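You operate a simulated robot arm through the tools that you are given. There is no shell and no other tool.

You are at the controls of a simulated two-armed robot. One attempt, no reset.

TASK
Swap the cap on the blue-tagged port for the blue hose.
Fine: swing its brass lever open first and lock it again; the cap goes in the white tray; leave the other ports. Set down upright: black cap.

The check looks at the end state, three seconds after you hand in, the way a careful person would. Anything else that was tipped, shoved, dropped, spilled or broken makes it a failure. A push-on lid holds only when it is set on centred and level and pressed home; a screw cap is set on level and turned clockwise until tight.

THE ROBOT
Two 7-joint arms with three-finger grippers on one trunk that stands fixed in place. Base frame: the origin is at the foot of the trunk, x ahead of it, y to its left, z up. Readings come in m, degrees, newtons and seconds.
The left shoulder is at [0.07, 0.165, 1.138], the right one opposite. With the tool pointing down near the work surface each hand reaches from about 0.38 to 0.88 m from the base axis, measured 20 degrees to its own side. Payload 3.91 kg a hand.
Tool frame (each hand has its own): the origin (TCP) lies between the finger pads and is the grasp point; the fingertips stand 0.03 m ahead of it; z points along the fingers, y is the line along which they close. The gripper opens to 0.116 m; its body begins 0.073 m behind the TCP.
Orientation is that of the tool frame in the base frame, as [roll, pitch, yaw] about the fixed x, y, z axes, in that order (R = Rz(yaw) Ry(pitch) Rx(roll)). With the fingers straight down and closing along the base's y, the tool's x points along the base's -x, its y along +y and its z along -z.

THE INTERFACE
- The arms move only by the tool jog_arm. It takes "left_motion", "right_motion" or both (then of equal length, played together; a hand with none holds still); each is a list of rows, each a list of 6 numbers: the shift along the tool's x, y, z in units of 250 mm (1.0 is 250 mm), then the turn, a rotation vector about the tool's x, y, z in units of 90 degrees (1.0 is 90 degrees). In form: [[dx, dy, dz, wx, wy, wz], ...]. A call has 1 to 20 rows; each row is the pose to reach, as a shift and turn from the pose commanded when the call began, along the tool's axes at that moment. "left_fingers" and "right_fingers" are, for a hand that has rows, the finger opening in m, from 0 to 0.116, set as the call begins (left out, the last holds). A call with a number of a shift or a turn outside -1 to 1 is refused whole. Rows are played at 5 a second. More than 0.05 m and 8.6 degrees between two rows, or a gripper value outside its range, and nothing of the call is played. Where a pose cannot be reached the arm comes as near as it can. A force on the tool above 60 N (or 10 N above the force at the start of the call, whichever is more), or a blocked arm, ends the call early, and 0.2 s more pass. Each finger travels about 0.153 m/s and halts on what it meets, pressing with about 35 N; the grip force reading is that of the motor and also rises with nothing between the fingers. The clock runs only during rows and for 0.2 s after the last one: add rows that repeat a pose to give the fingers time. It gives the time, the measured TCP pose, the force on the tool (base axes), the opening and the grip force at its end, in the units of the frame above (readings bear some noise), with the torque about the TCP (base axes, N m) and any sound that the robot's microphone picked up.
- Cameras (640 x 400 px; columns grow to the right, rows downward): "scene" is now at [0.1359, -0.0224, 1.464]; the picture's right is [-0.26, -0.97, 0.00], its down [-0.47, 0.12, -0.87] and it looks along [0.84, -0.22, -0.49] (base axes); focal length 302 px, centre (320, 200). "left" rides on the left gripper at [0.075, 0.017, -0.088] in its tool frame; the picture's right is [-0.22, 0.97, 0.00], its down [-0.70, -0.16, -0.70] and it looks along [-0.68, -0.16, 0.71] (tool axes); focal length 247 px, centre (320, 200). "right" rides on the right gripper at [0.052, 0.056, -0.088] in its tool frame; the picture's right is [-0.73, 0.68, 0.00], its down [-0.49, -0.52, -0.70] and it looks along [-0.48, -0.51, 0.71] (tool axes); focal length 247 px, centre (320, 200). There is no depth. A picture from a camera that has moved, and an enlarged one, comes with that camera's place and axes in the base frame and with its lens.
- camera(camera): a new picture of that camera. No time passes.
- lift_body(by): slides the trunk up (or, below 0, down) by that many m; the arms and the scene camera ride with it, the base frame stays. It gives what a move gives, with no picture.
- aim_head(pan, tilt): turns the head with the scene camera to pan (to the left, within 86 degrees either way) and tilt (down, from -29 to 69), counted from straight ahead of the robot. It gives what a move gives.
- enlarge(camera, box): a new picture of the part [left, top, right, bottom] of that camera's present view, enlarged. No time passes.
- finish_job(): hands the job in; it is judged then, once.

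Places have to be worked out from the pictures, the camera data and where the tool is seen. Open the grippers and draw the arms clear of the work before you hand the job in, unless the task says otherwise.

The tools are called after "Call:" as a command line: name --argument value ..., lists and objects as JSON in quotes. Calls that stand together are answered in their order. jog_arm: Moves the arms, as the interface text tells. Its arguments: {"type":"object","properties":{"left_motion":{"type":"array","items":{"type":"array","items":{"type":"number"}}},"left_fingers":{"type":"number"},"right_motion":{"type":"array","items":{"type":"array","items":{"type":"number"}}},"right_fingers":{"type":"number"}},"required":[]} The other tools are called the same way: lift_body (by) moves the trunk up or down; aim_head (pan, tilt) turns the head that bears the scene camera; camera (camera) takes a picture; enlarge (camera, box) takes an enlarged picture of a part of a camera's view; finish_job () hands the job in.

At the start:

```text
time_s: 0.0
left_tcp_pos: [0.5032, 0.0988, 1.2793]
left_orientation: [-180.0, 0.0, 180.0]
left_wrist_force: [-0.2, 0.3, 0.4]
left_moment: [0.02, -0.02, -0.01]
left_finger_gap: 0.116
left_finger_force: 0.1
right_tcp_pos: [0.5362, -0.4664, 1.3246]
right_orientation: [179.8, 0.1, -180.0]
right_wrist_force: [0.4, 0.4, 0.0]
right_moment: [-0.02, 0.01, -0.01]
right_finger_gap: 0.1162
right_finger_force: 0.0
trunk travel left (down, up): [-0.675, 0.165]
head pan, tilt (commanded): [-14.8, 29.1]
```

scene: 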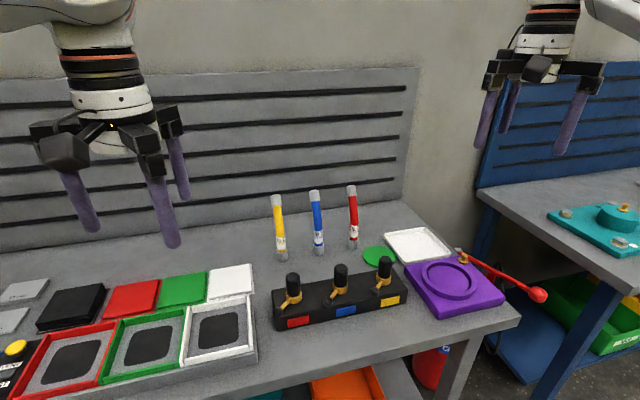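
right: 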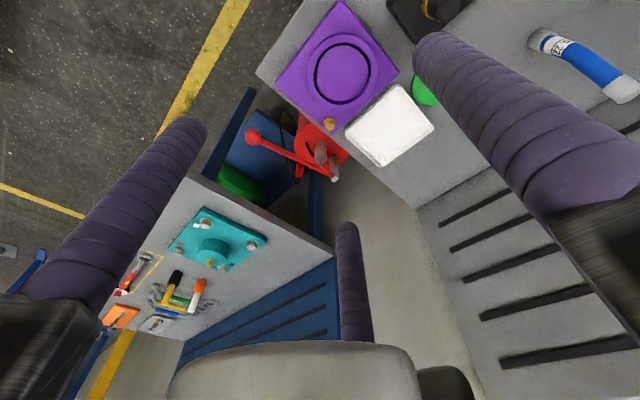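
left: 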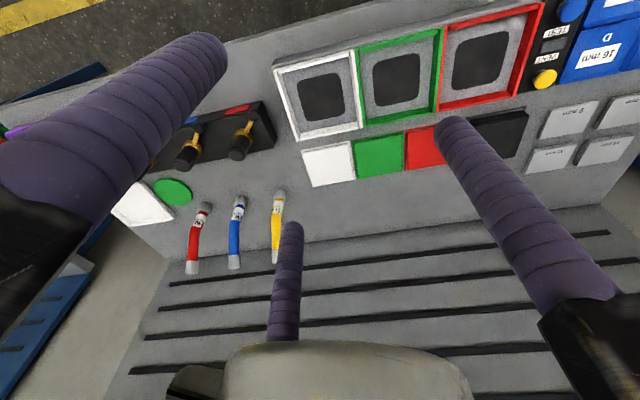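

I start by taking close looks at the manifold with the blue-tagged port, the hoses and the tray.

Call:
enlarge --camera "scene" --box '[260, 240, 420, 340]'

Call:
enlarge --camera "scene" --box '[250, 170, 410, 270]'

Call:
enlarge --camera "left" --box '[100, 80, 300, 280]'

```text
4.00 times, centred on (340, 290) of scene
camera zoom: at [0.1359, -0.0224, 1.464], right [-0.26, -0.97, 0.0], down [-0.47, 0.12, -0.87], along [0.84, -0.22, -0.49], focal length 1209 px, centre (240, -160)
```

zoom: 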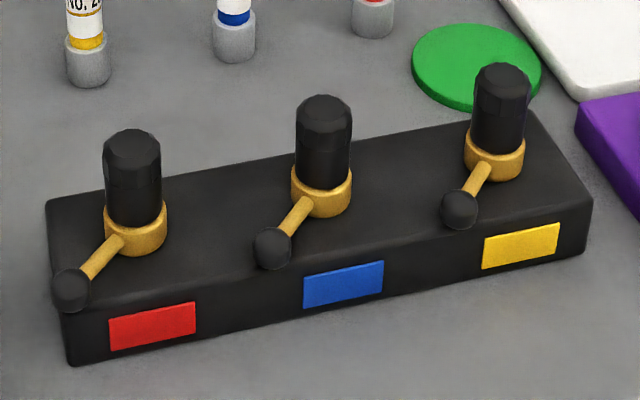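

```text
4.00 times, centred on (330, 220) of scene
camera zoom: at [0.1359, -0.0224, 1.464], right [-0.26, -0.97, 0.0], down [-0.47, 0.12, -0.87], along [0.84, -0.22, -0.49], focal length 1209 px, centre (280, 120)
```

zoom: 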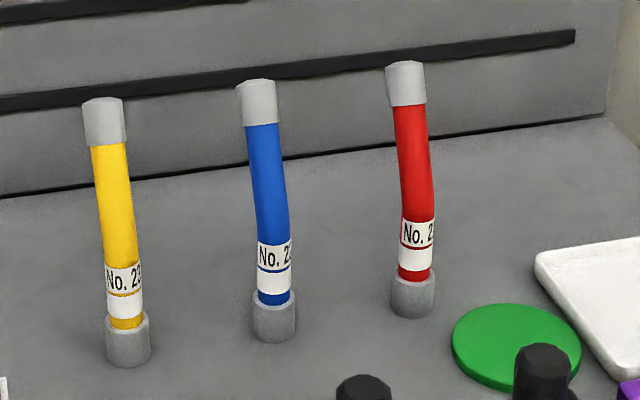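

```text
2.00 times, centred on (200, 180) of left
camera zoom: at [0.4294, 0.1151, 1.3682], right [0.22, 0.97, 0.0], down [0.7, -0.16, 0.7], along [0.68, -0.16, -0.71], focal length 494 px, centre (560, 240)
```

zoom: 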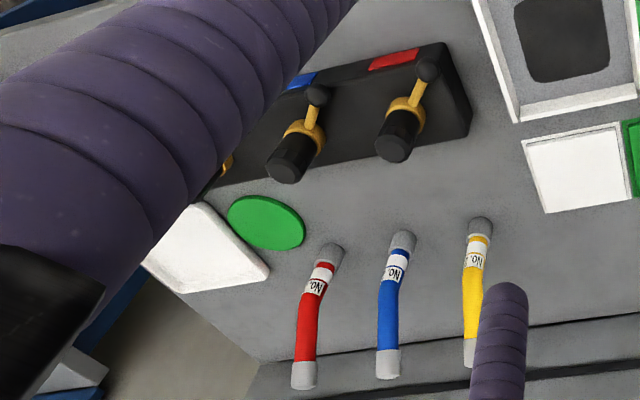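

The bench top comes out at about z 0.87 and the blue-tagged port near (0.65, -0.21). I zoom in further on the port, lever and hose for details.

Call:
enlarge --camera "scene" --box '[316, 255, 364, 320]'

Call:
enlarge --camera "left" --box '[160, 90, 280, 170]'

Call:
enlarge --camera "scene" --box '[380, 220, 520, 320]'

```text
6.15 times, centred on (340, 288) of scene
camera zoom: at [0.1359, -0.0224, 1.464], right [-0.26, -0.97, 0.0], down [-0.47, 0.12, -0.87], along [0.84, -0.22, -0.49], focal length 1860 px, centre (197, -338)
```

zoom: 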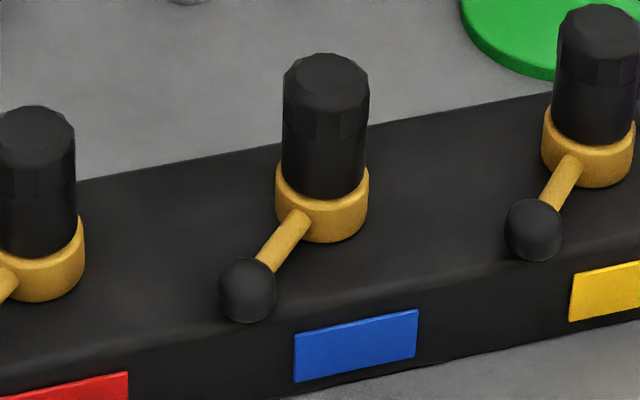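

```text
5.00 times, centred on (220, 130) of left
camera zoom: at [0.4294, 0.1151, 1.3682], right [0.22, 0.97, 0.0], down [0.7, -0.16, 0.7], along [0.68, -0.16, -0.71], focal length 1235 px, centre (820, 550)
```

zoom: 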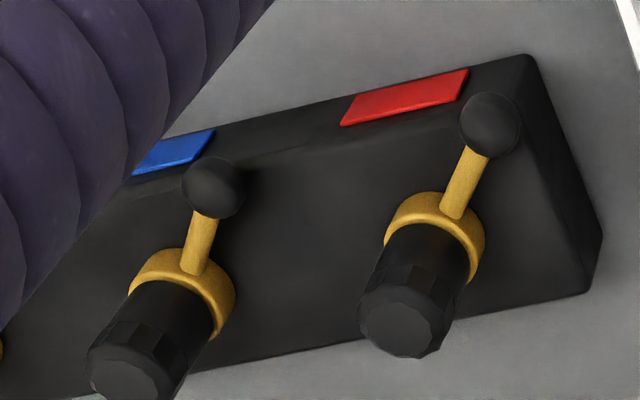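

```text
4.00 times, centred on (450, 270) of scene
camera zoom: at [0.1359, -0.0224, 1.464], right [-0.26, -0.97, 0.0], down [-0.47, 0.12, -0.87], along [0.84, -0.22, -0.49], focal length 1209 px, centre (-200, -80)
```

zoom: 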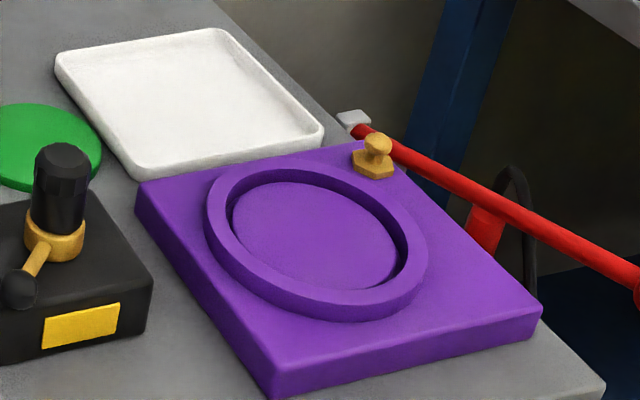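

Call:
enlarge --camera "scene" --box '[288, 180, 352, 220]'

Call:
enlarge --camera "scene" --box '[288, 220, 352, 260]'

Call:
enlarge --camera "left" --box '[170, 180, 300, 280]'

Call:
enlarge --camera "right" --box '[320, 0, 640, 200]'

```text
10.00 times, centred on (320, 200) of scene
camera zoom: at [0.1359, -0.0224, 1.464], right [-0.26, -0.97, 0.0], down [-0.47, 0.12, -0.87], along [0.84, -0.22, -0.49], focal length 3023 px, centre (320, 200)
```

zoom: 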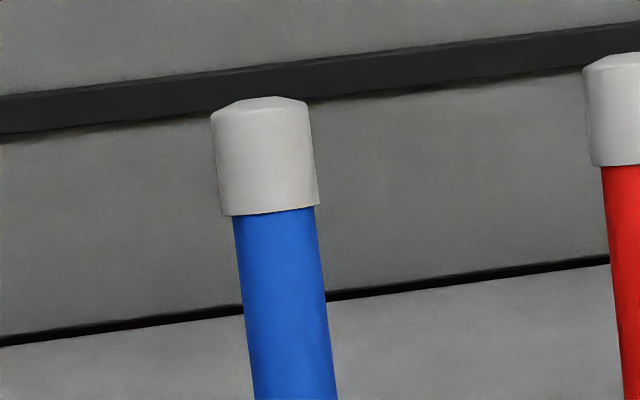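

```text
10.00 times, centred on (320, 240) of scene
camera zoom: at [0.1359, -0.0224, 1.464], right [-0.26, -0.97, 0.0], down [-0.47, 0.12, -0.87], along [0.84, -0.22, -0.49], focal length 3023 px, centre (320, -200)
```

zoom: 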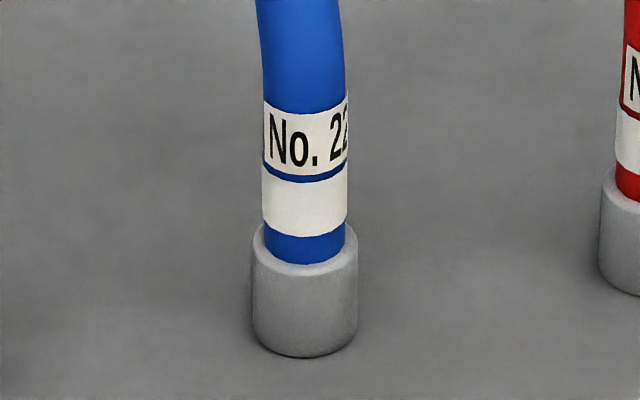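

```text
4.00 times, centred on (235, 230) of left
camera zoom: at [0.4294, 0.1151, 1.3682], right [0.22, 0.97, 0.0], down [0.7, -0.16, 0.7], along [0.68, -0.16, -0.71], focal length 988 px, centre (660, 80)
```

zoom: 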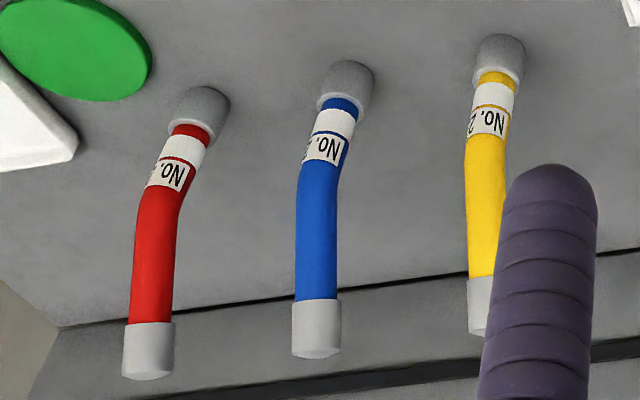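

```text
2.00 times, centred on (480, 100) of right
camera zoom: at [0.4828, -0.4101, 1.4136], right [0.73, 0.68, 0.0], down [0.49, -0.52, 0.7], along [0.48, -0.51, -0.71], focal length 494 px, centre (0, 400)
```

zoom: 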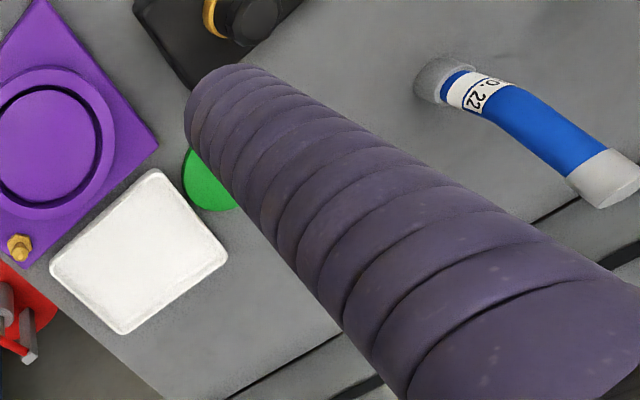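

The port axis comes out at about (0.65, -0.21), with the cap top at z≈0.977 and the lever ball at (0.607, -0.166, 0.925). I move the left arm aside, bring the right hand inward, and close the right fingers partway to see how they travel.

Call:
jog_arm --left_motion '[[0.03, 0.17, 0, 0, 0, 0], [0.07, 0.34, 0, 0, 0, 0], [0.1, 0.5, 0, 0, 0, 0], [0.13, 0.67, 0, 0, 0, 0], [0.17, 0.84, 0, 0, 0, 0], [0.2, 1.0, 0, 0, 0, 0]]' --right_motion '[[0, 0.15, 0, 0, 0, 0], [0, 0.3, 0, 0, 0, 0], [0, 0.45, 0, 0, 0, 0], [0, 0.6, 0, 0, 0, 0], [0, 0.75, 0, 0, 0, 0], [0, 0.9, 0, 0, 0, 0]]' --right_fingers 0.03

Call:
camera --camera "right"

Call:
camera --camera "scene"

```text
time_s: 1.4
left_tcp_pos: [0.4546, 0.3543, 1.2786]
left_orientation: [-179.8, 0.0, 179.9]
left_wrist_force: [0.7, 0.4, -0.3]
left_moment: [-0.02, 0.0, -0.02]
left_finger_gap: 0.1159
left_finger_force: 0.1
right_tcp_pos: [0.5359, -0.2375, 1.3252]
right_orientation: [-179.7, 0.0, -179.9]
right_wrist_force: [0.3, 0.3, 1.0]
right_moment: [-0.07, -0.01, -0.01]
right_finger_gap: 0.0298
right_finger_force: 0.0
trunk travel left (down, up): [-0.675, 0.165]
head pan, tilt (commanded): [-14.8, 29.1]
```

```text
taken
camera right: at [0.4833, -0.1809, 1.4136], right [0.73, 0.68, 0.0], down [0.49, -0.52, 0.7], along [0.48, -0.51, -0.71], focal length 247 px, centre (320, 200)
```

right: 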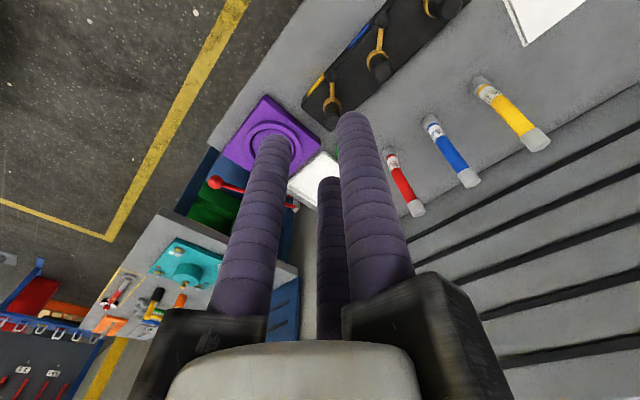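

```text
taken
camera scene: at [0.1362, -0.0187, 1.464], right [-0.26, -0.97, 0.0], down [-0.47, 0.12, -0.87], along [0.84, -0.22, -0.49], focal length 302 px, centre (320, 200)
```

scene: 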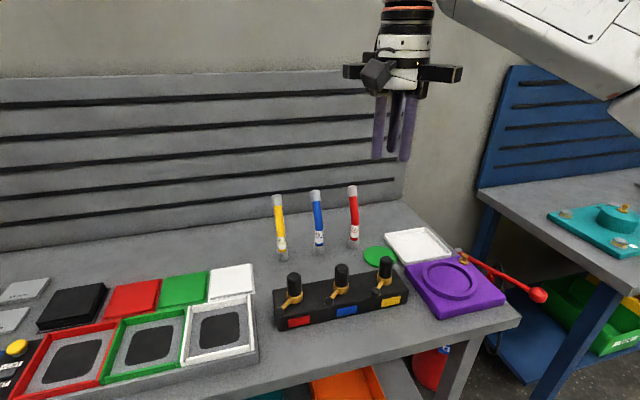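

The fingers close radially at 120° spacing. I lower the right hand to put its camera close to the blue-tagged port.

Call:
jog_arm --right_motion '[[0, 0.1, 0.14, 0, 0, 0], [0, 0.2, 0.28, 0, 0, 0], [0, 0.3, 0.42, 0, 0, 0], [0, 0.4, 0.56, 0, 0, 0], [0, 0.5, 0.7, 0, 0, 0], [0, 0.6, 0.82, 0, 0, 0]]'

Call:
camera --camera "right"

Call:
camera --camera "scene"

Call:
camera --camera "left"

```text
time_s: 2.8
left_tcp_pos: [0.4542, 0.3511, 1.2801]
left_orientation: [-179.9, 0.0, -179.9]
left_wrist_force: [0.0, 0.0, 0.0]
left_moment: [0.03, 0.03, 0.04]
left_finger_gap: 0.116
left_finger_force: 0.0
right_tcp_pos: [0.5671, -0.1056, 1.1207]
right_orientation: [179.9, -0.2, -179.7]
right_wrist_force: [0.8, 0.2, 0.1]
right_moment: [0.0, 0.02, 0.01]
right_finger_gap: 0.03
right_finger_force: 0.1
right hand out of reach, approached as far as the arm can: row 5, 6
trunk travel left (down, up): [-0.675, 0.165]
head pan, tilt (commanded): [-14.8, 29.1]
```

```text
taken
camera right: at [0.5128, -0.049, 1.2099], right [0.73, 0.69, 0.0], down [0.49, -0.52, 0.7], along [0.48, -0.51, -0.72], focal length 247 px, centre (320, 200)
```

right: 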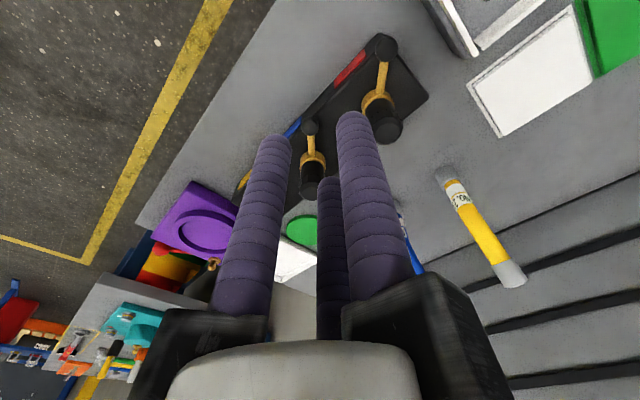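

```text
taken
camera scene: at [0.1371, -0.0214, 1.4639], right [-0.26, -0.97, 0.0], down [-0.47, 0.12, -0.87], along [0.84, -0.22, -0.49], focal length 302 px, centre (320, 200)
```

scene: 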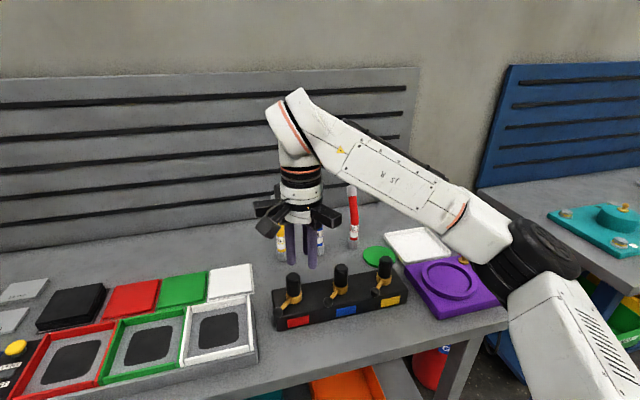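

```text
taken
camera left: at [0.3809, 0.3664, 1.368], right [0.22, 0.97, 0.0], down [0.7, -0.16, 0.7], along [0.68, -0.16, -0.71], focal length 247 px, centre (320, 200)
```

left: 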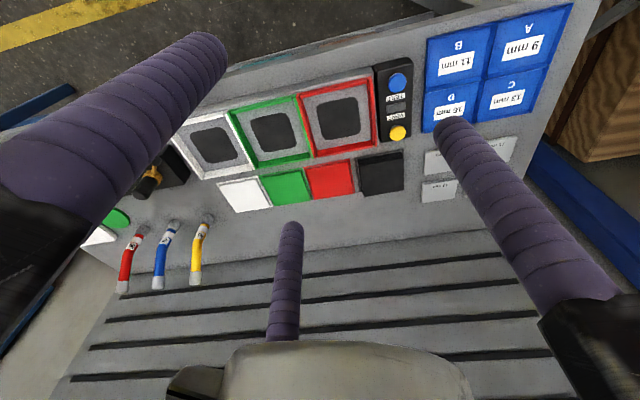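

The pose is at the arm's inner limit, but the port is in view. I zoom in on it from the right camera.

Call:
enlarge --camera "right" --box '[240, 90, 340, 210]'

Call:
enlarge --camera "right" --box '[290, 30, 430, 150]'

```text
3.33 times, centred on (290, 150) of right
camera zoom: at [0.5128, -0.049, 1.2099], right [0.73, 0.69, 0.0], down [0.49, -0.52, 0.7], along [0.48, -0.51, -0.72], focal length 823 px, centre (420, 367)
```

zoom: 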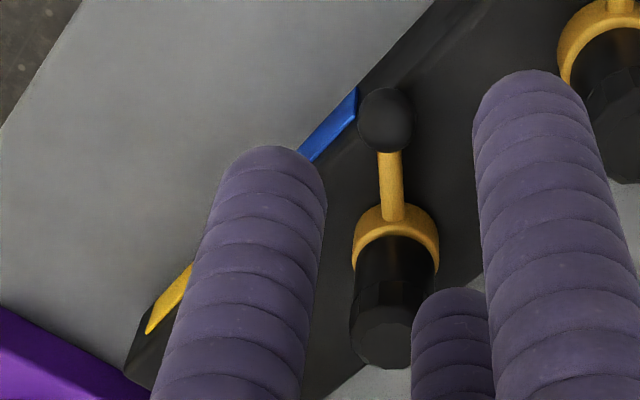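

```text
3.33 times, centred on (360, 90) of right
camera zoom: at [0.5128, -0.049, 1.2099], right [0.73, 0.69, 0.0], down [0.49, -0.52, 0.7], along [0.48, -0.51, -0.72], focal length 823 px, centre (187, 567)
```

zoom: 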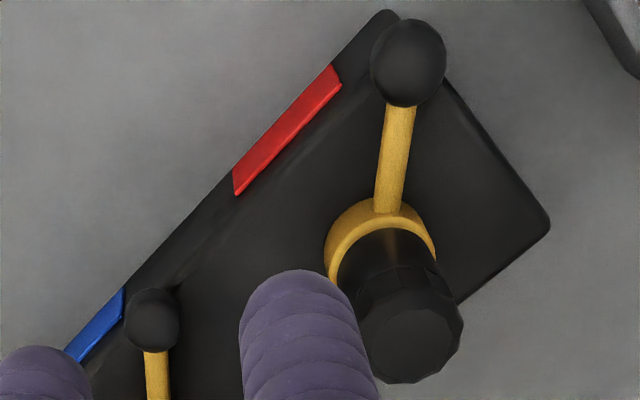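

The lever points about 45° to the front-left of the port, and all three look the same. I close the right fingers into a fist and back away from the reach limit, to see which commanded pose counts.

Call:
jog_arm --right_motion '[[0, -0.1, 0, 0, 0, 0], [0, -0.2, 0, 0, 0, 0], [0, -0.3, 0, 0, 0, 0], [0, -0.4, 0, 0, 0, 0], [0, -0.4, 0, 0, 0, 0]]' --right_fingers 0.0

Call:
camera --camera "right"

```text
time_s: 4.0
left_tcp_pos: [0.4553, 0.3515, 1.2797]
left_orientation: [-179.9, 0.0, 180.0]
left_wrist_force: [-0.1, 0.4, 0.5]
left_moment: [0.0, -0.03, 0.03]
left_finger_gap: 0.1161
left_finger_force: 0.1
right_tcp_pos: [0.565, -0.2056, 1.1216]
right_orientation: [-180.0, 0.1, -179.9]
right_wrist_force: [-0.1, 0.8, -0.8]
right_moment: [0.03, 0.03, -0.01]
right_finger_gap: 0.009
right_finger_force: 34.9
trunk travel left (down, up): [-0.675, 0.165]
head pan, tilt (commanded): [-14.8, 29.1]
```

```text
taken
camera right: at [0.5118, -0.1489, 1.2105], right [0.73, 0.68, 0.0], down [0.49, -0.52, 0.7], along [0.48, -0.51, -0.71], focal length 247 px, centre (320, 200)
```

right: 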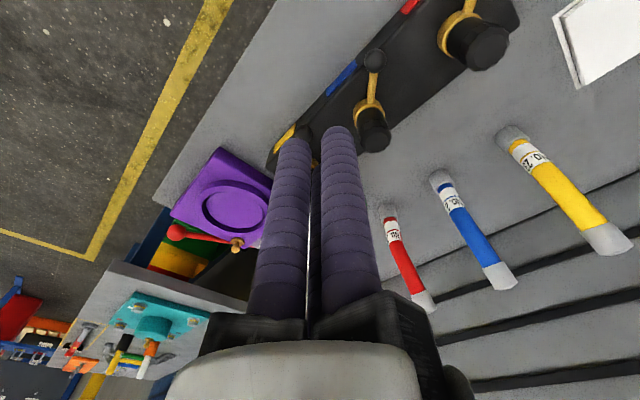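

Call:
enlarge --camera "right" --box '[290, 30, 420, 170]'

Call:
enlarge --camera "right" --box '[420, 160, 540, 300]'

Call:
enlarge --camera "scene" --box '[260, 170, 420, 330]'

```text
2.86 times, centred on (355, 100) of right
camera zoom: at [0.5118, -0.1489, 1.2105], right [0.73, 0.68, 0.0], down [0.49, -0.52, 0.7], along [0.48, -0.51, -0.71], focal length 706 px, centre (220, 486)
```

zoom: 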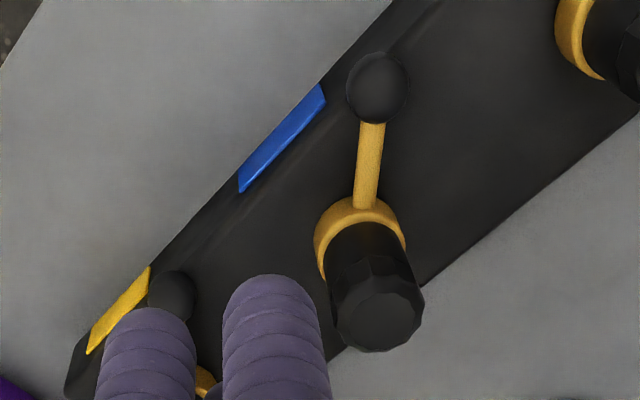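

```text
2.86 times, centred on (480, 230) of right
camera zoom: at [0.5118, -0.1489, 1.2105], right [0.73, 0.68, 0.0], down [0.49, -0.52, 0.7], along [0.48, -0.51, -0.71], focal length 706 px, centre (-137, 114)
```

zoom: 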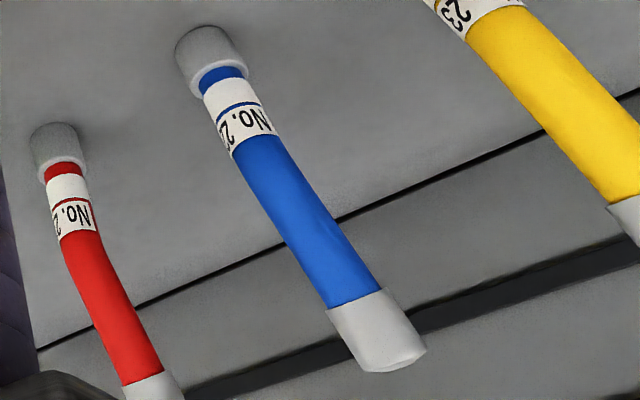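

```text
2.50 times, centred on (340, 250) of scene
camera zoom: at [0.1362, -0.0213, 1.4639], right [-0.26, -0.97, 0.0], down [-0.47, 0.12, -0.87], along [0.84, -0.22, -0.49], focal length 756 px, centre (270, 75)
```

zoom: 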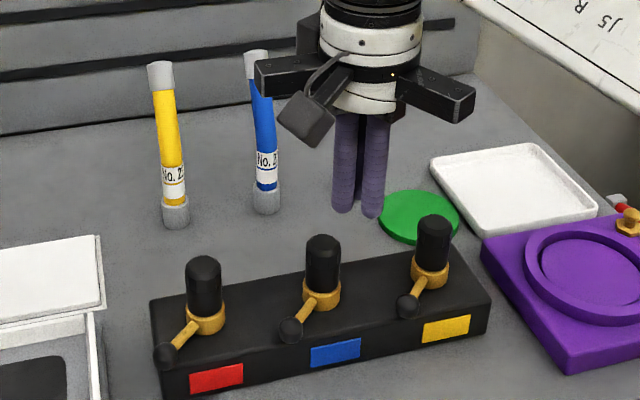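

Two views agree: port axis (0.651, -0.211), lever ball (0.607, -0.166, z 0.925). I lower the fist in front of the block, just front-right of the ball, to test one swing direction gently.

Call:
jog_arm --right_motion '[[-0.012, 0.012, 0.15, 0, 0, 0], [-0.012, 0.012, 0.3, 0, 0, 0], [-0.012, 0.012, 0.45, 0, 0, 0], [-0.012, 0.012, 0.58, 0, 0, 0], [-0.012, 0.012, 0.66, 0, 0, 0], [-0.012, 0.012, 0.71, 0, 0, 0]]'

Call:
enlarge --camera "scene" --box '[260, 200, 420, 340]'

Call:
camera --camera "right"

```text
time_s: 5.4
left_tcp_pos: [0.4537, 0.3505, 1.2794]
left_orientation: [179.9, 0.0, -180.0]
left_wrist_force: [-0.4, -0.5, 0.5]
left_moment: [0.04, 0.04, 0.03]
left_finger_gap: 0.1159
left_finger_force: 0.1
right_tcp_pos: [0.5679, -0.2027, 0.9441]
right_orientation: [-179.9, 0.1, -180.0]
right_wrist_force: [-0.3, 0.1, -0.1]
right_moment: [-0.01, 0.01, 0.02]
right_finger_gap: 0.0092
right_finger_force: 35.0
trunk travel left (down, up): [-0.675, 0.165]
head pan, tilt (commanded): [-14.8, 29.1]
```

```text
2.86 times, centred on (340, 270) of scene
camera zoom: at [0.1362, -0.0225, 1.4639], right [-0.26, -0.97, 0.0], down [-0.47, 0.12, -0.87], along [0.84, -0.22, -0.49], focal length 864 px, centre (263, 0)
```

zoom: 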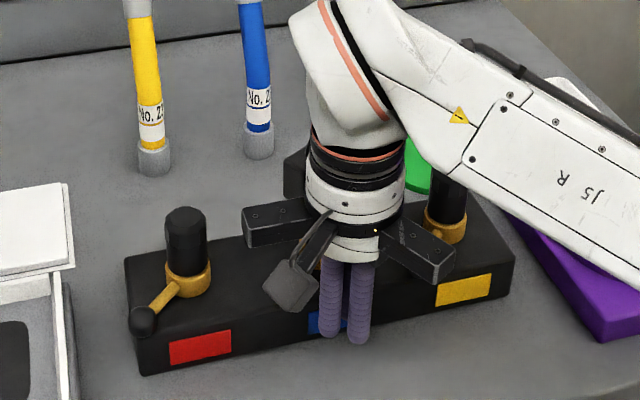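

```text
taken
camera right: at [0.515, -0.1465, 1.0331], right [0.73, 0.68, 0.0], down [0.49, -0.52, 0.7], along [0.48, -0.51, -0.71], focal length 247 px, centre (320, 200)
```

right: 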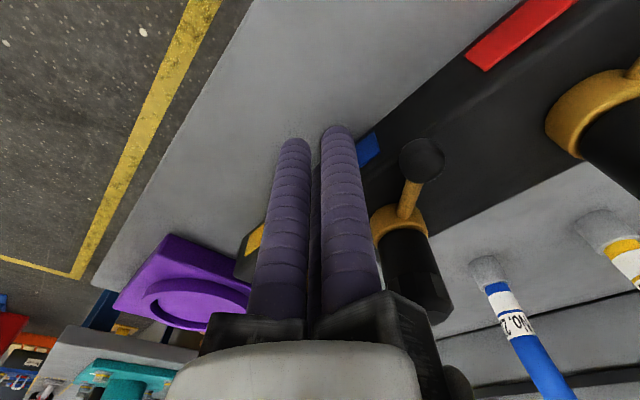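

Call:
camera --camera "scene"

```text
taken
camera scene: at [0.1362, -0.0225, 1.4639], right [-0.26, -0.97, 0.0], down [-0.47, 0.12, -0.87], along [0.84, -0.22, -0.49], focal length 302 px, centre (320, 200)
```

scene: 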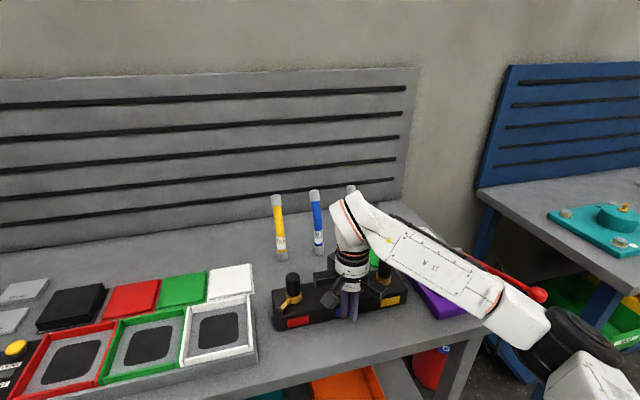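

The arm is clear of everything, and the lever is well visible from the right camera. I nudge the fist slowly toward the ball along (+x, +y), watching the force.

Call:
jog_arm --right_motion '[[-0.02, 0.02, 0, 0, 0, 0], [-0.034, 0.034, 0, 0, 0, 0], [-0.044, 0.044, 0, 0, 0, 0], [-0.052, 0.052, 0, 0, 0, 0], [-0.06, 0.06, 0, 0, 0, 0], [-0.066, 0.066, 0, 0, 0, 0]]'

Call:
camera --camera "right"

```text
time_s: 6.8
left_tcp_pos: [0.4537, 0.3503, 1.2802]
left_orientation: [-179.9, 0.0, 180.0]
left_wrist_force: [0.4, 0.6, -0.1]
left_moment: [-0.03, 0.01, -0.02]
left_finger_gap: 0.1158
left_finger_force: 0.0
right_tcp_pos: [0.583, -0.186, 0.9442]
right_orientation: [-180.0, 0.0, 180.0]
right_wrist_force: [0.1, 0.0, 0.4]
right_moment: [0.02, -0.01, -0.01]
right_finger_gap: 0.0092
right_finger_force: 35.3
trunk travel left (down, up): [-0.675, 0.165]
head pan, tilt (commanded): [-14.8, 29.1]
```

```text
taken
camera right: at [0.5309, -0.13, 1.0332], right [0.73, 0.68, 0.0], down [0.49, -0.52, 0.7], along [0.48, -0.51, -0.71], focal length 247 px, centre (320, 200)
```

right: 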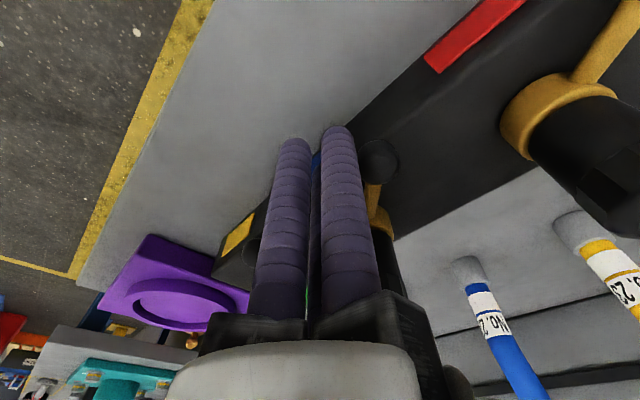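

The fist is just about touching the ball and there is no force yet. I continue in small steps.

Call:
jog_arm --right_motion '[[-0.008, 0.008, 0, 0, 0, 0], [-0.014, 0.014, 0, 0, 0, 0], [-0.02, 0.02, 0, 0, 0, 0], [-0.026, 0.026, 0, 0, 0, 0]]'

Call:
camera --camera "right"

```text
time_s: 7.8
left_tcp_pos: [0.4516, 0.3475, 1.2811]
left_orientation: [180.0, 0.0, 180.0]
left_wrist_force: [0.0, 0.1, -0.3]
left_moment: [-0.01, -0.04, 0.0]
left_finger_gap: 0.1161
left_finger_force: 0.1
right_tcp_pos: [0.5888, -0.1811, 0.9427]
right_orientation: [179.9, -0.1, 179.9]
right_wrist_force: [-11.2, -7.3, 0.4]
right_moment: [-0.11, 0.15, 0.11]
right_finger_gap: 0.009
right_finger_force: 35.2
trunk travel left (down, up): [-0.675, 0.165]
head pan, tilt (commanded): [-14.8, 29.1]
```

```text
taken
camera right: at [0.5357, -0.1246, 1.0334], right [0.73, 0.68, 0.0], down [0.49, -0.52, 0.7], along [0.47, -0.51, -0.72], focal length 247 px, centre (320, 200)
```

right: 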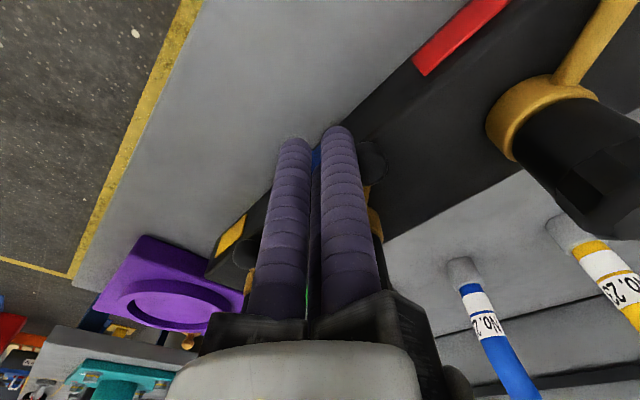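

The force is about 13 N and the ball has hardly moved. I push a few millimetres more to tell a stop from friction.

Call:
jog_arm --right_motion '[[-0.006, 0.006, 0, 0, 0, 0], [-0.012, 0.012, 0, 0, 0, 0]]'

Call:
enlarge --camera "right" --box '[280, 110, 440, 250]'

```text
time_s: 8.4
left_tcp_pos: [0.4493, 0.3463, 1.2832]
left_orientation: [179.9, 0.3, 179.9]
left_wrist_force: [-0.1, 0.2, 0.8]
left_moment: [0.01, 0.01, -0.03]
left_finger_gap: 0.1156
left_finger_force: 0.1
right_tcp_pos: [0.5888, -0.1802, 0.9439]
right_orientation: [179.9, -0.2, 180.0]
right_wrist_force: [-36.6, -22.1, -5.3]
right_moment: [-0.39, 0.59, 0.37]
right_finger_gap: 0.0089
right_finger_force: 35.0
trunk travel left (down, up): [-0.675, 0.165]
head pan, tilt (commanded): [-14.8, 29.1]
```

```text
2.86 times, centred on (360, 180) of right
camera zoom: at [0.5358, -0.1227, 1.0338], right [0.73, 0.68, 0.0], down [0.49, -0.53, 0.7], along [0.47, -0.51, -0.72], focal length 706 px, centre (206, 257)
```

zoom: 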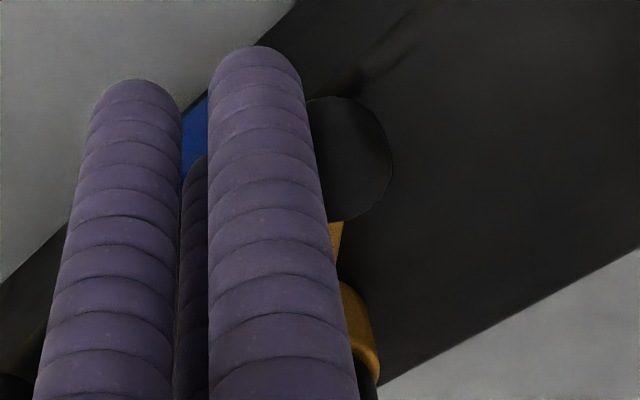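

It is a hard stop in that direction: 43 N and no motion. So the lever must open the other way, with the ball swinging toward the front-right. I back off, rise, and go to the ball's left side.

Call:
jog_arm --right_motion '[[0.06, -0.06, 0, 0, 0, 0], [0.12, -0.12, -0.06, 0, 0, 0], [0.12, -0.12, -0.22, 0, 0, 0], [0.12, -0.12, -0.38, 0, 0, 0], [0.05, 0.05, -0.38, 0, 0, 0], [-0.032, 0.2, -0.38, 0, 0, 0], [-0.032, 0.236, -0.38, 0, 0, 0], [-0.032, 0.236, -0.2, 0, 0, 0], [-0.032, 0.236, -0.06, 0, 0, 0], [-0.032, 0.236, 0, 0, 0, 0]]'

Call:
camera --camera "right"

Call:
enlarge --camera "scene" --box '[260, 200, 420, 340]'

```text
time_s: 10.6
left_tcp_pos: [0.453, 0.3501, 1.2796]
left_orientation: [180.0, 0.0, -180.0]
left_wrist_force: [0.0, 0.0, -0.3]
left_moment: [0.03, 0.04, -0.03]
left_finger_gap: 0.116
left_finger_force: 0.2
right_tcp_pos: [0.6019, -0.1162, 0.945]
right_orientation: [-180.0, 0.0, -180.0]
right_wrist_force: [0.5, -0.2, 0.1]
right_moment: [0.02, -0.02, -0.03]
right_finger_gap: 0.0089
right_finger_force: 35.2
trunk travel left (down, up): [-0.675, 0.165]
head pan, tilt (commanded): [-14.8, 29.1]
```

```text
taken
camera right: at [0.5488, -0.0612, 1.0332], right [0.73, 0.68, 0.0], down [0.49, -0.52, 0.7], along [0.48, -0.51, -0.71], focal length 247 px, centre (320, 200)
```

right: 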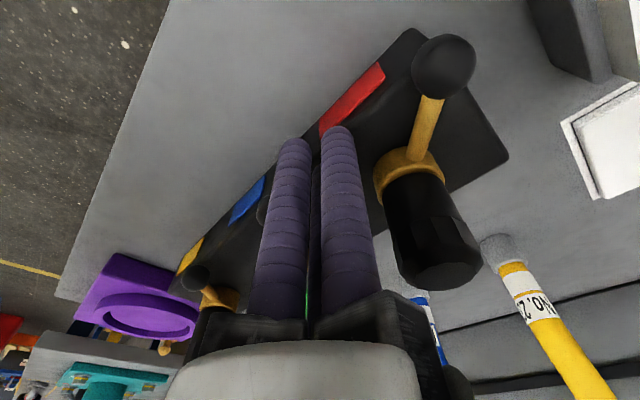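

```text
2.86 times, centred on (340, 270) of scene
camera zoom: at [0.1357, -0.0225, 1.464], right [-0.26, -0.97, 0.0], down [-0.47, 0.12, -0.87], along [0.84, -0.22, -0.49], focal length 864 px, centre (263, 0)
```

zoom: 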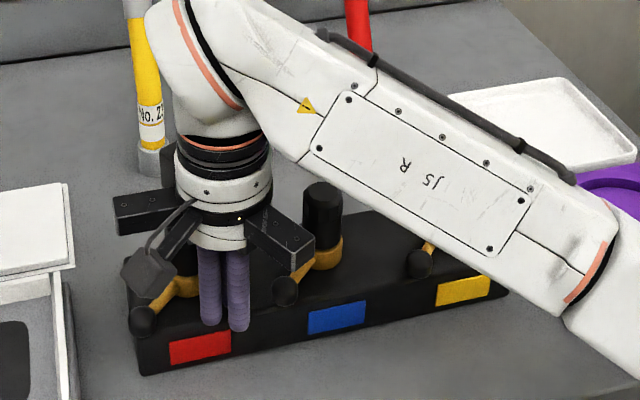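

Positioned to the left of the ball. I push slowly in -y.

Call:
jog_arm --right_motion '[[0, -0.03, 0, 0, 0, 0], [0, -0.05, 0, 0, 0, 0], [0, -0.066, 0, 0, 0, 0], [0, -0.08, 0, 0, 0, 0], [0, -0.092, 0, 0, 0, 0], [0, -0.104, 0, 0, 0, 0]]'

Call:
enlarge --camera "scene" --box '[260, 200, 420, 340]'

```text
time_s: 12.0
left_tcp_pos: [0.4537, 0.3508, 1.279]
left_orientation: [-180.0, 0.0, -180.0]
left_wrist_force: [1.5, 0.5, -0.3]
left_moment: [0.03, -0.01, 0.03]
left_finger_gap: 0.116
left_finger_force: 0.1
right_tcp_pos: [0.6015, -0.1436, 0.9425]
right_orientation: [180.0, -0.1, -180.0]
right_wrist_force: [-0.8, 0.7, 0.3]
right_moment: [0.08, 0.06, 0.01]
right_finger_gap: 0.009
right_finger_force: 35.3
trunk travel left (down, up): [-0.675, 0.165]
head pan, tilt (commanded): [-14.8, 29.1]
```

```text
2.86 times, centred on (340, 270) of scene
camera zoom: at [0.1359, -0.0225, 1.464], right [-0.26, -0.97, 0.0], down [-0.47, 0.12, -0.87], along [0.84, -0.22, -0.49], focal length 864 px, centre (263, 0)
```

zoom: 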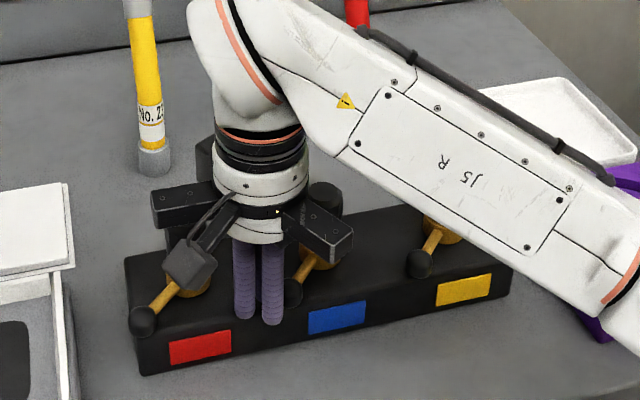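

The ball seems to start moving with almost no force. I continue.

Call:
jog_arm --right_motion '[[0, -0.02, 0, 0, 0, 0], [0, -0.04, 0, 0, 0, 0], [0, -0.06, 0, 0, 0, 0], [0, -0.08, 0, 0, 0, 0]]'

Call:
enlarge --camera "scene" --box '[260, 200, 420, 340]'

Call:
camera --camera "right"

```text
time_s: 13.0
left_tcp_pos: [0.4496, 0.3536, 1.2825]
left_orientation: [-179.7, 0.2, 179.9]
left_wrist_force: [0.8, 0.2, -0.9]
left_moment: [0.07, -0.01, 0.02]
left_finger_gap: 0.1159
left_finger_force: 0.1
right_tcp_pos: [0.5952, -0.1584, 0.9444]
right_orientation: [-180.0, -0.4, -179.7]
right_wrist_force: [-35.2, 22.9, -14.9]
right_moment: [0.46, 0.08, -0.57]
right_finger_gap: 0.0093
right_finger_force: 35.1
trunk travel left (down, up): [-0.675, 0.165]
head pan, tilt (commanded): [-14.8, 29.1]
```

```text
2.86 times, centred on (340, 270) of scene
camera zoom: at [0.1308, -0.0183, 1.4642], right [-0.26, -0.97, 0.0], down [-0.47, 0.12, -0.88], along [0.85, -0.22, -0.48], focal length 864 px, centre (263, 0)
```

zoom: 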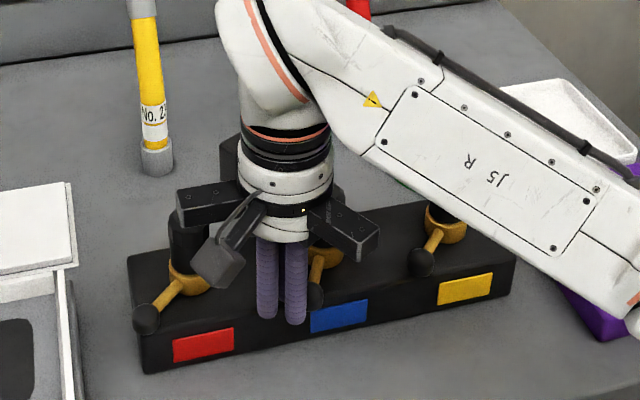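

```text
taken
camera right: at [0.543, -0.1028, 1.034], right [0.73, 0.68, -0.01], down [0.49, -0.52, 0.7], along [0.47, -0.51, -0.72], focal length 247 px, centre (320, 200)
```

right: 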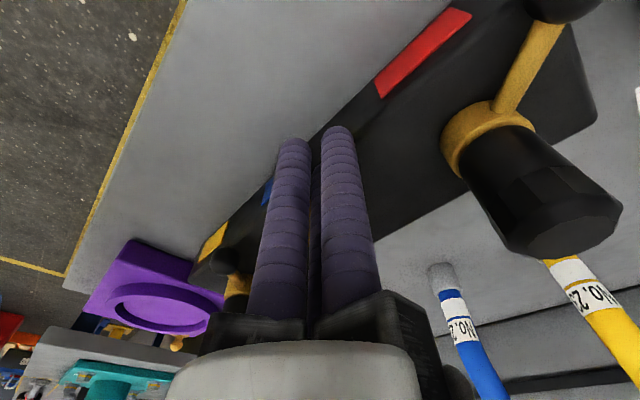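

The lever does move: the ball went from θ≈135° to about 155°. The force comes from the ball sticking to the finger while I pushed straight along -y. I now follow the arc instead, including the -x part.

Call:
jog_arm --right_motion '[[0.03, -0.01, 0, 0, 0, 0], [0.056, -0.024, 0, 0, 0, 0], [0.06, -0.04, 0, 0, 0, 0], [0.06, -0.06, 0, 0, 0, 0], [0.066, -0.082, 0, 0, 0, 0], [0.068, -0.104, 0, 0, 0, 0]]'

Call:
enlarge --camera "scene" --box '[260, 200, 420, 340]'

Call:
camera --camera "right"

```text
time_s: 14.4
left_tcp_pos: [0.4538, 0.3498, 1.2803]
left_orientation: [-180.0, 0.0, -179.9]
left_wrist_force: [-0.5, 0.6, 0.7]
left_moment: [0.02, 0.01, -0.01]
left_finger_gap: 0.1164
left_finger_force: 0.0
right_tcp_pos: [0.5847, -0.1896, 0.9434]
right_orientation: [179.9, 0.0, -179.9]
right_wrist_force: [1.2, -0.1, -0.5]
right_moment: [0.02, 0.0, -0.02]
right_finger_gap: 0.0091
right_finger_force: 35.4
trunk travel left (down, up): [-0.675, 0.165]
head pan, tilt (commanded): [-14.8, 29.1]
```

```text
2.86 times, centred on (340, 270) of scene
camera zoom: at [0.1359, -0.0227, 1.4639], right [-0.26, -0.97, 0.0], down [-0.47, 0.12, -0.87], along [0.84, -0.22, -0.49], focal length 864 px, centre (263, 0)
```

zoom: 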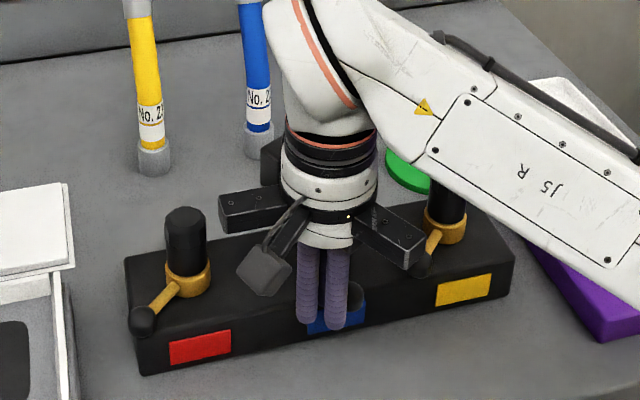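

```text
taken
camera right: at [0.5315, -0.1336, 1.0332], right [0.73, 0.68, 0.0], down [0.49, -0.52, 0.7], along [0.48, -0.51, -0.71], focal length 247 px, centre (320, 200)
```

right: 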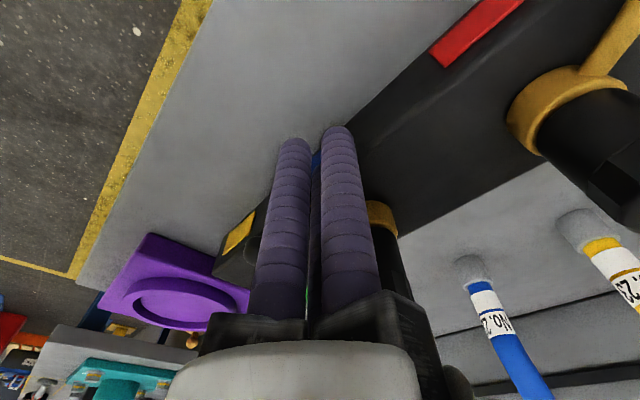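

No force, and the lever is following. I continue along the arc in small steps.

Call:
jog_arm --right_motion '[[0.006, -0.022, 0, 0, 0, 0], [0.012, -0.045, 0, 0, 0, 0], [0.014, -0.068, 0, 0, 0, 0], [0.016, -0.092, 0, 0, 0, 0]]'

Call:
enlarge --camera "scene" --box '[300, 220, 420, 340]'

Call:
camera --camera "right"

```text
time_s: 15.4
left_tcp_pos: [0.453, 0.3505, 1.2794]
left_orientation: [-179.9, 0.0, -179.9]
left_wrist_force: [0.0, 0.0, 0.7]
left_moment: [0.0, 0.03, -0.02]
left_finger_gap: 0.1163
left_finger_force: 0.0
right_tcp_pos: [0.5809, -0.2123, 0.9434]
right_orientation: [179.9, 0.1, -180.0]
right_wrist_force: [-1.0, 1.1, -0.8]
right_moment: [-0.02, 0.01, 0.0]
right_finger_gap: 0.0092
right_finger_force: 35.3
trunk travel left (down, up): [-0.675, 0.165]
head pan, tilt (commanded): [-14.8, 29.1]
```

```text
3.33 times, centred on (360, 280) of scene
camera zoom: at [0.1358, -0.0226, 1.464], right [-0.26, -0.97, 0.0], down [-0.47, 0.12, -0.87], along [0.84, -0.22, -0.49], focal length 1008 px, centre (187, -67)
```

zoom: 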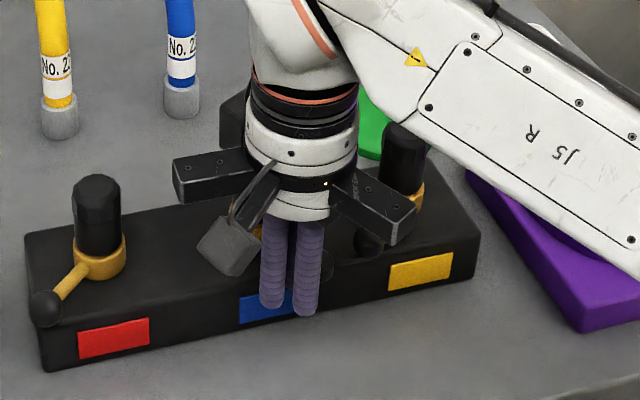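

```text
taken
camera right: at [0.5274, -0.1562, 1.0333], right [0.73, 0.68, 0.0], down [0.49, -0.52, 0.7], along [0.48, -0.51, -0.71], focal length 247 px, centre (320, 200)
```

right: 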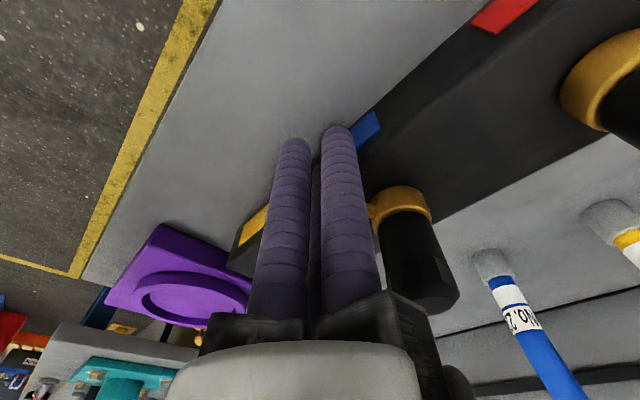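

The lever is now about 73° round from the locked position, with no end stop yet. I go a few degrees further, keeping clear of the yellow lever's ball.

Call:
jog_arm --right_motion '[[-0.002, -0.016, 0, 0, 0, 0], [-0.004, -0.032, 0, 0, 0, 0], [-0.007, -0.047, 0, 0, 0, 0]]'

Call:
enlarge --camera "scene" --box '[300, 220, 420, 340]'

```text
time_s: 16.2
left_tcp_pos: [0.4531, 0.3498, 1.2805]
left_orientation: [179.9, 0.0, 179.9]
left_wrist_force: [-0.5, 0.0, 0.0]
left_moment: [-0.02, 0.01, 0.01]
left_finger_gap: 0.1161
left_finger_force: 0.1
right_tcp_pos: [0.5822, -0.2242, 0.9433]
right_orientation: [-179.9, 0.1, 180.0]
right_wrist_force: [-0.2, 0.2, -1.4]
right_moment: [0.0, -0.04, 0.01]
right_finger_gap: 0.0093
right_finger_force: 35.6
trunk travel left (down, up): [-0.675, 0.165]
head pan, tilt (commanded): [-14.8, 29.1]
```

```text
3.33 times, centred on (360, 280) of scene
camera zoom: at [0.1359, -0.0223, 1.464], right [-0.26, -0.97, 0.0], down [-0.47, 0.12, -0.87], along [0.84, -0.22, -0.49], focal length 1008 px, centre (187, -67)
```

zoom: 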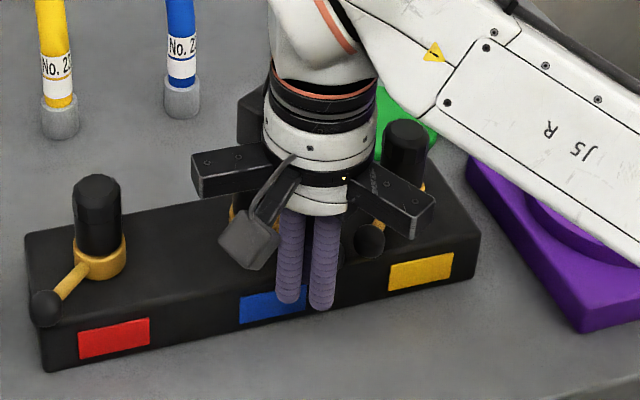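

The lever is about 80° open and the ball is near the yellow lever's ball, so I stop here. I withdraw the fist forward and up, then inspect.

Call:
jog_arm --right_motion '[[0.05, 0.02, 0, 0, 0, 0], [0.12, 0.04, 0, 0, 0, 0], [0.16, 0.04, -0.1, 0, 0, 0], [0.16, 0.04, -0.28, 0, 0, 0], [0.16, 0.04, -0.46, 0, 0, 0], [0.16, 0.04, -0.6, 0, 0, 0]]'

Call:
enlarge --camera "scene" --box '[280, 240, 420, 330]'

Call:
camera --camera "right"

```text
time_s: 17.6
left_tcp_pos: [0.4534, 0.3497, 1.2804]
left_orientation: [-179.9, 0.1, 180.0]
left_wrist_force: [0.2, -0.7, 0.4]
left_moment: [0.01, 0.01, 0.03]
left_finger_gap: 0.1158
left_finger_force: 0.1
right_tcp_pos: [0.542, -0.2137, 1.0945]
right_orientation: [179.9, -0.1, -180.0]
right_wrist_force: [-0.3, 0.1, -0.5]
right_moment: [-0.01, 0.01, -0.04]
right_finger_gap: 0.0092
right_finger_force: 35.5
trunk travel left (down, up): [-0.675, 0.165]
head pan, tilt (commanded): [-14.8, 29.1]
```

```text
4.44 times, centred on (350, 285) of scene
camera zoom: at [0.1351, -0.0217, 1.464], right [-0.26, -0.97, 0.0], down [-0.47, 0.12, -0.87], along [0.84, -0.22, -0.49], focal length 1343 px, centre (187, -178)
```

zoom: 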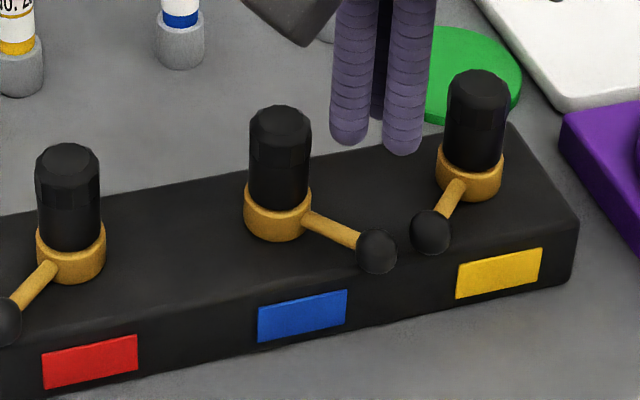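

```text
taken
camera right: at [0.4894, -0.1578, 1.1845], right [0.73, 0.68, 0.0], down [0.49, -0.52, 0.7], along [0.48, -0.51, -0.71], focal length 247 px, centre (320, 200)
```

right: 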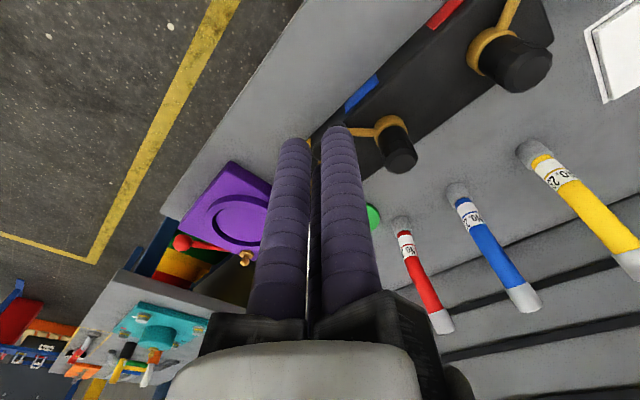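

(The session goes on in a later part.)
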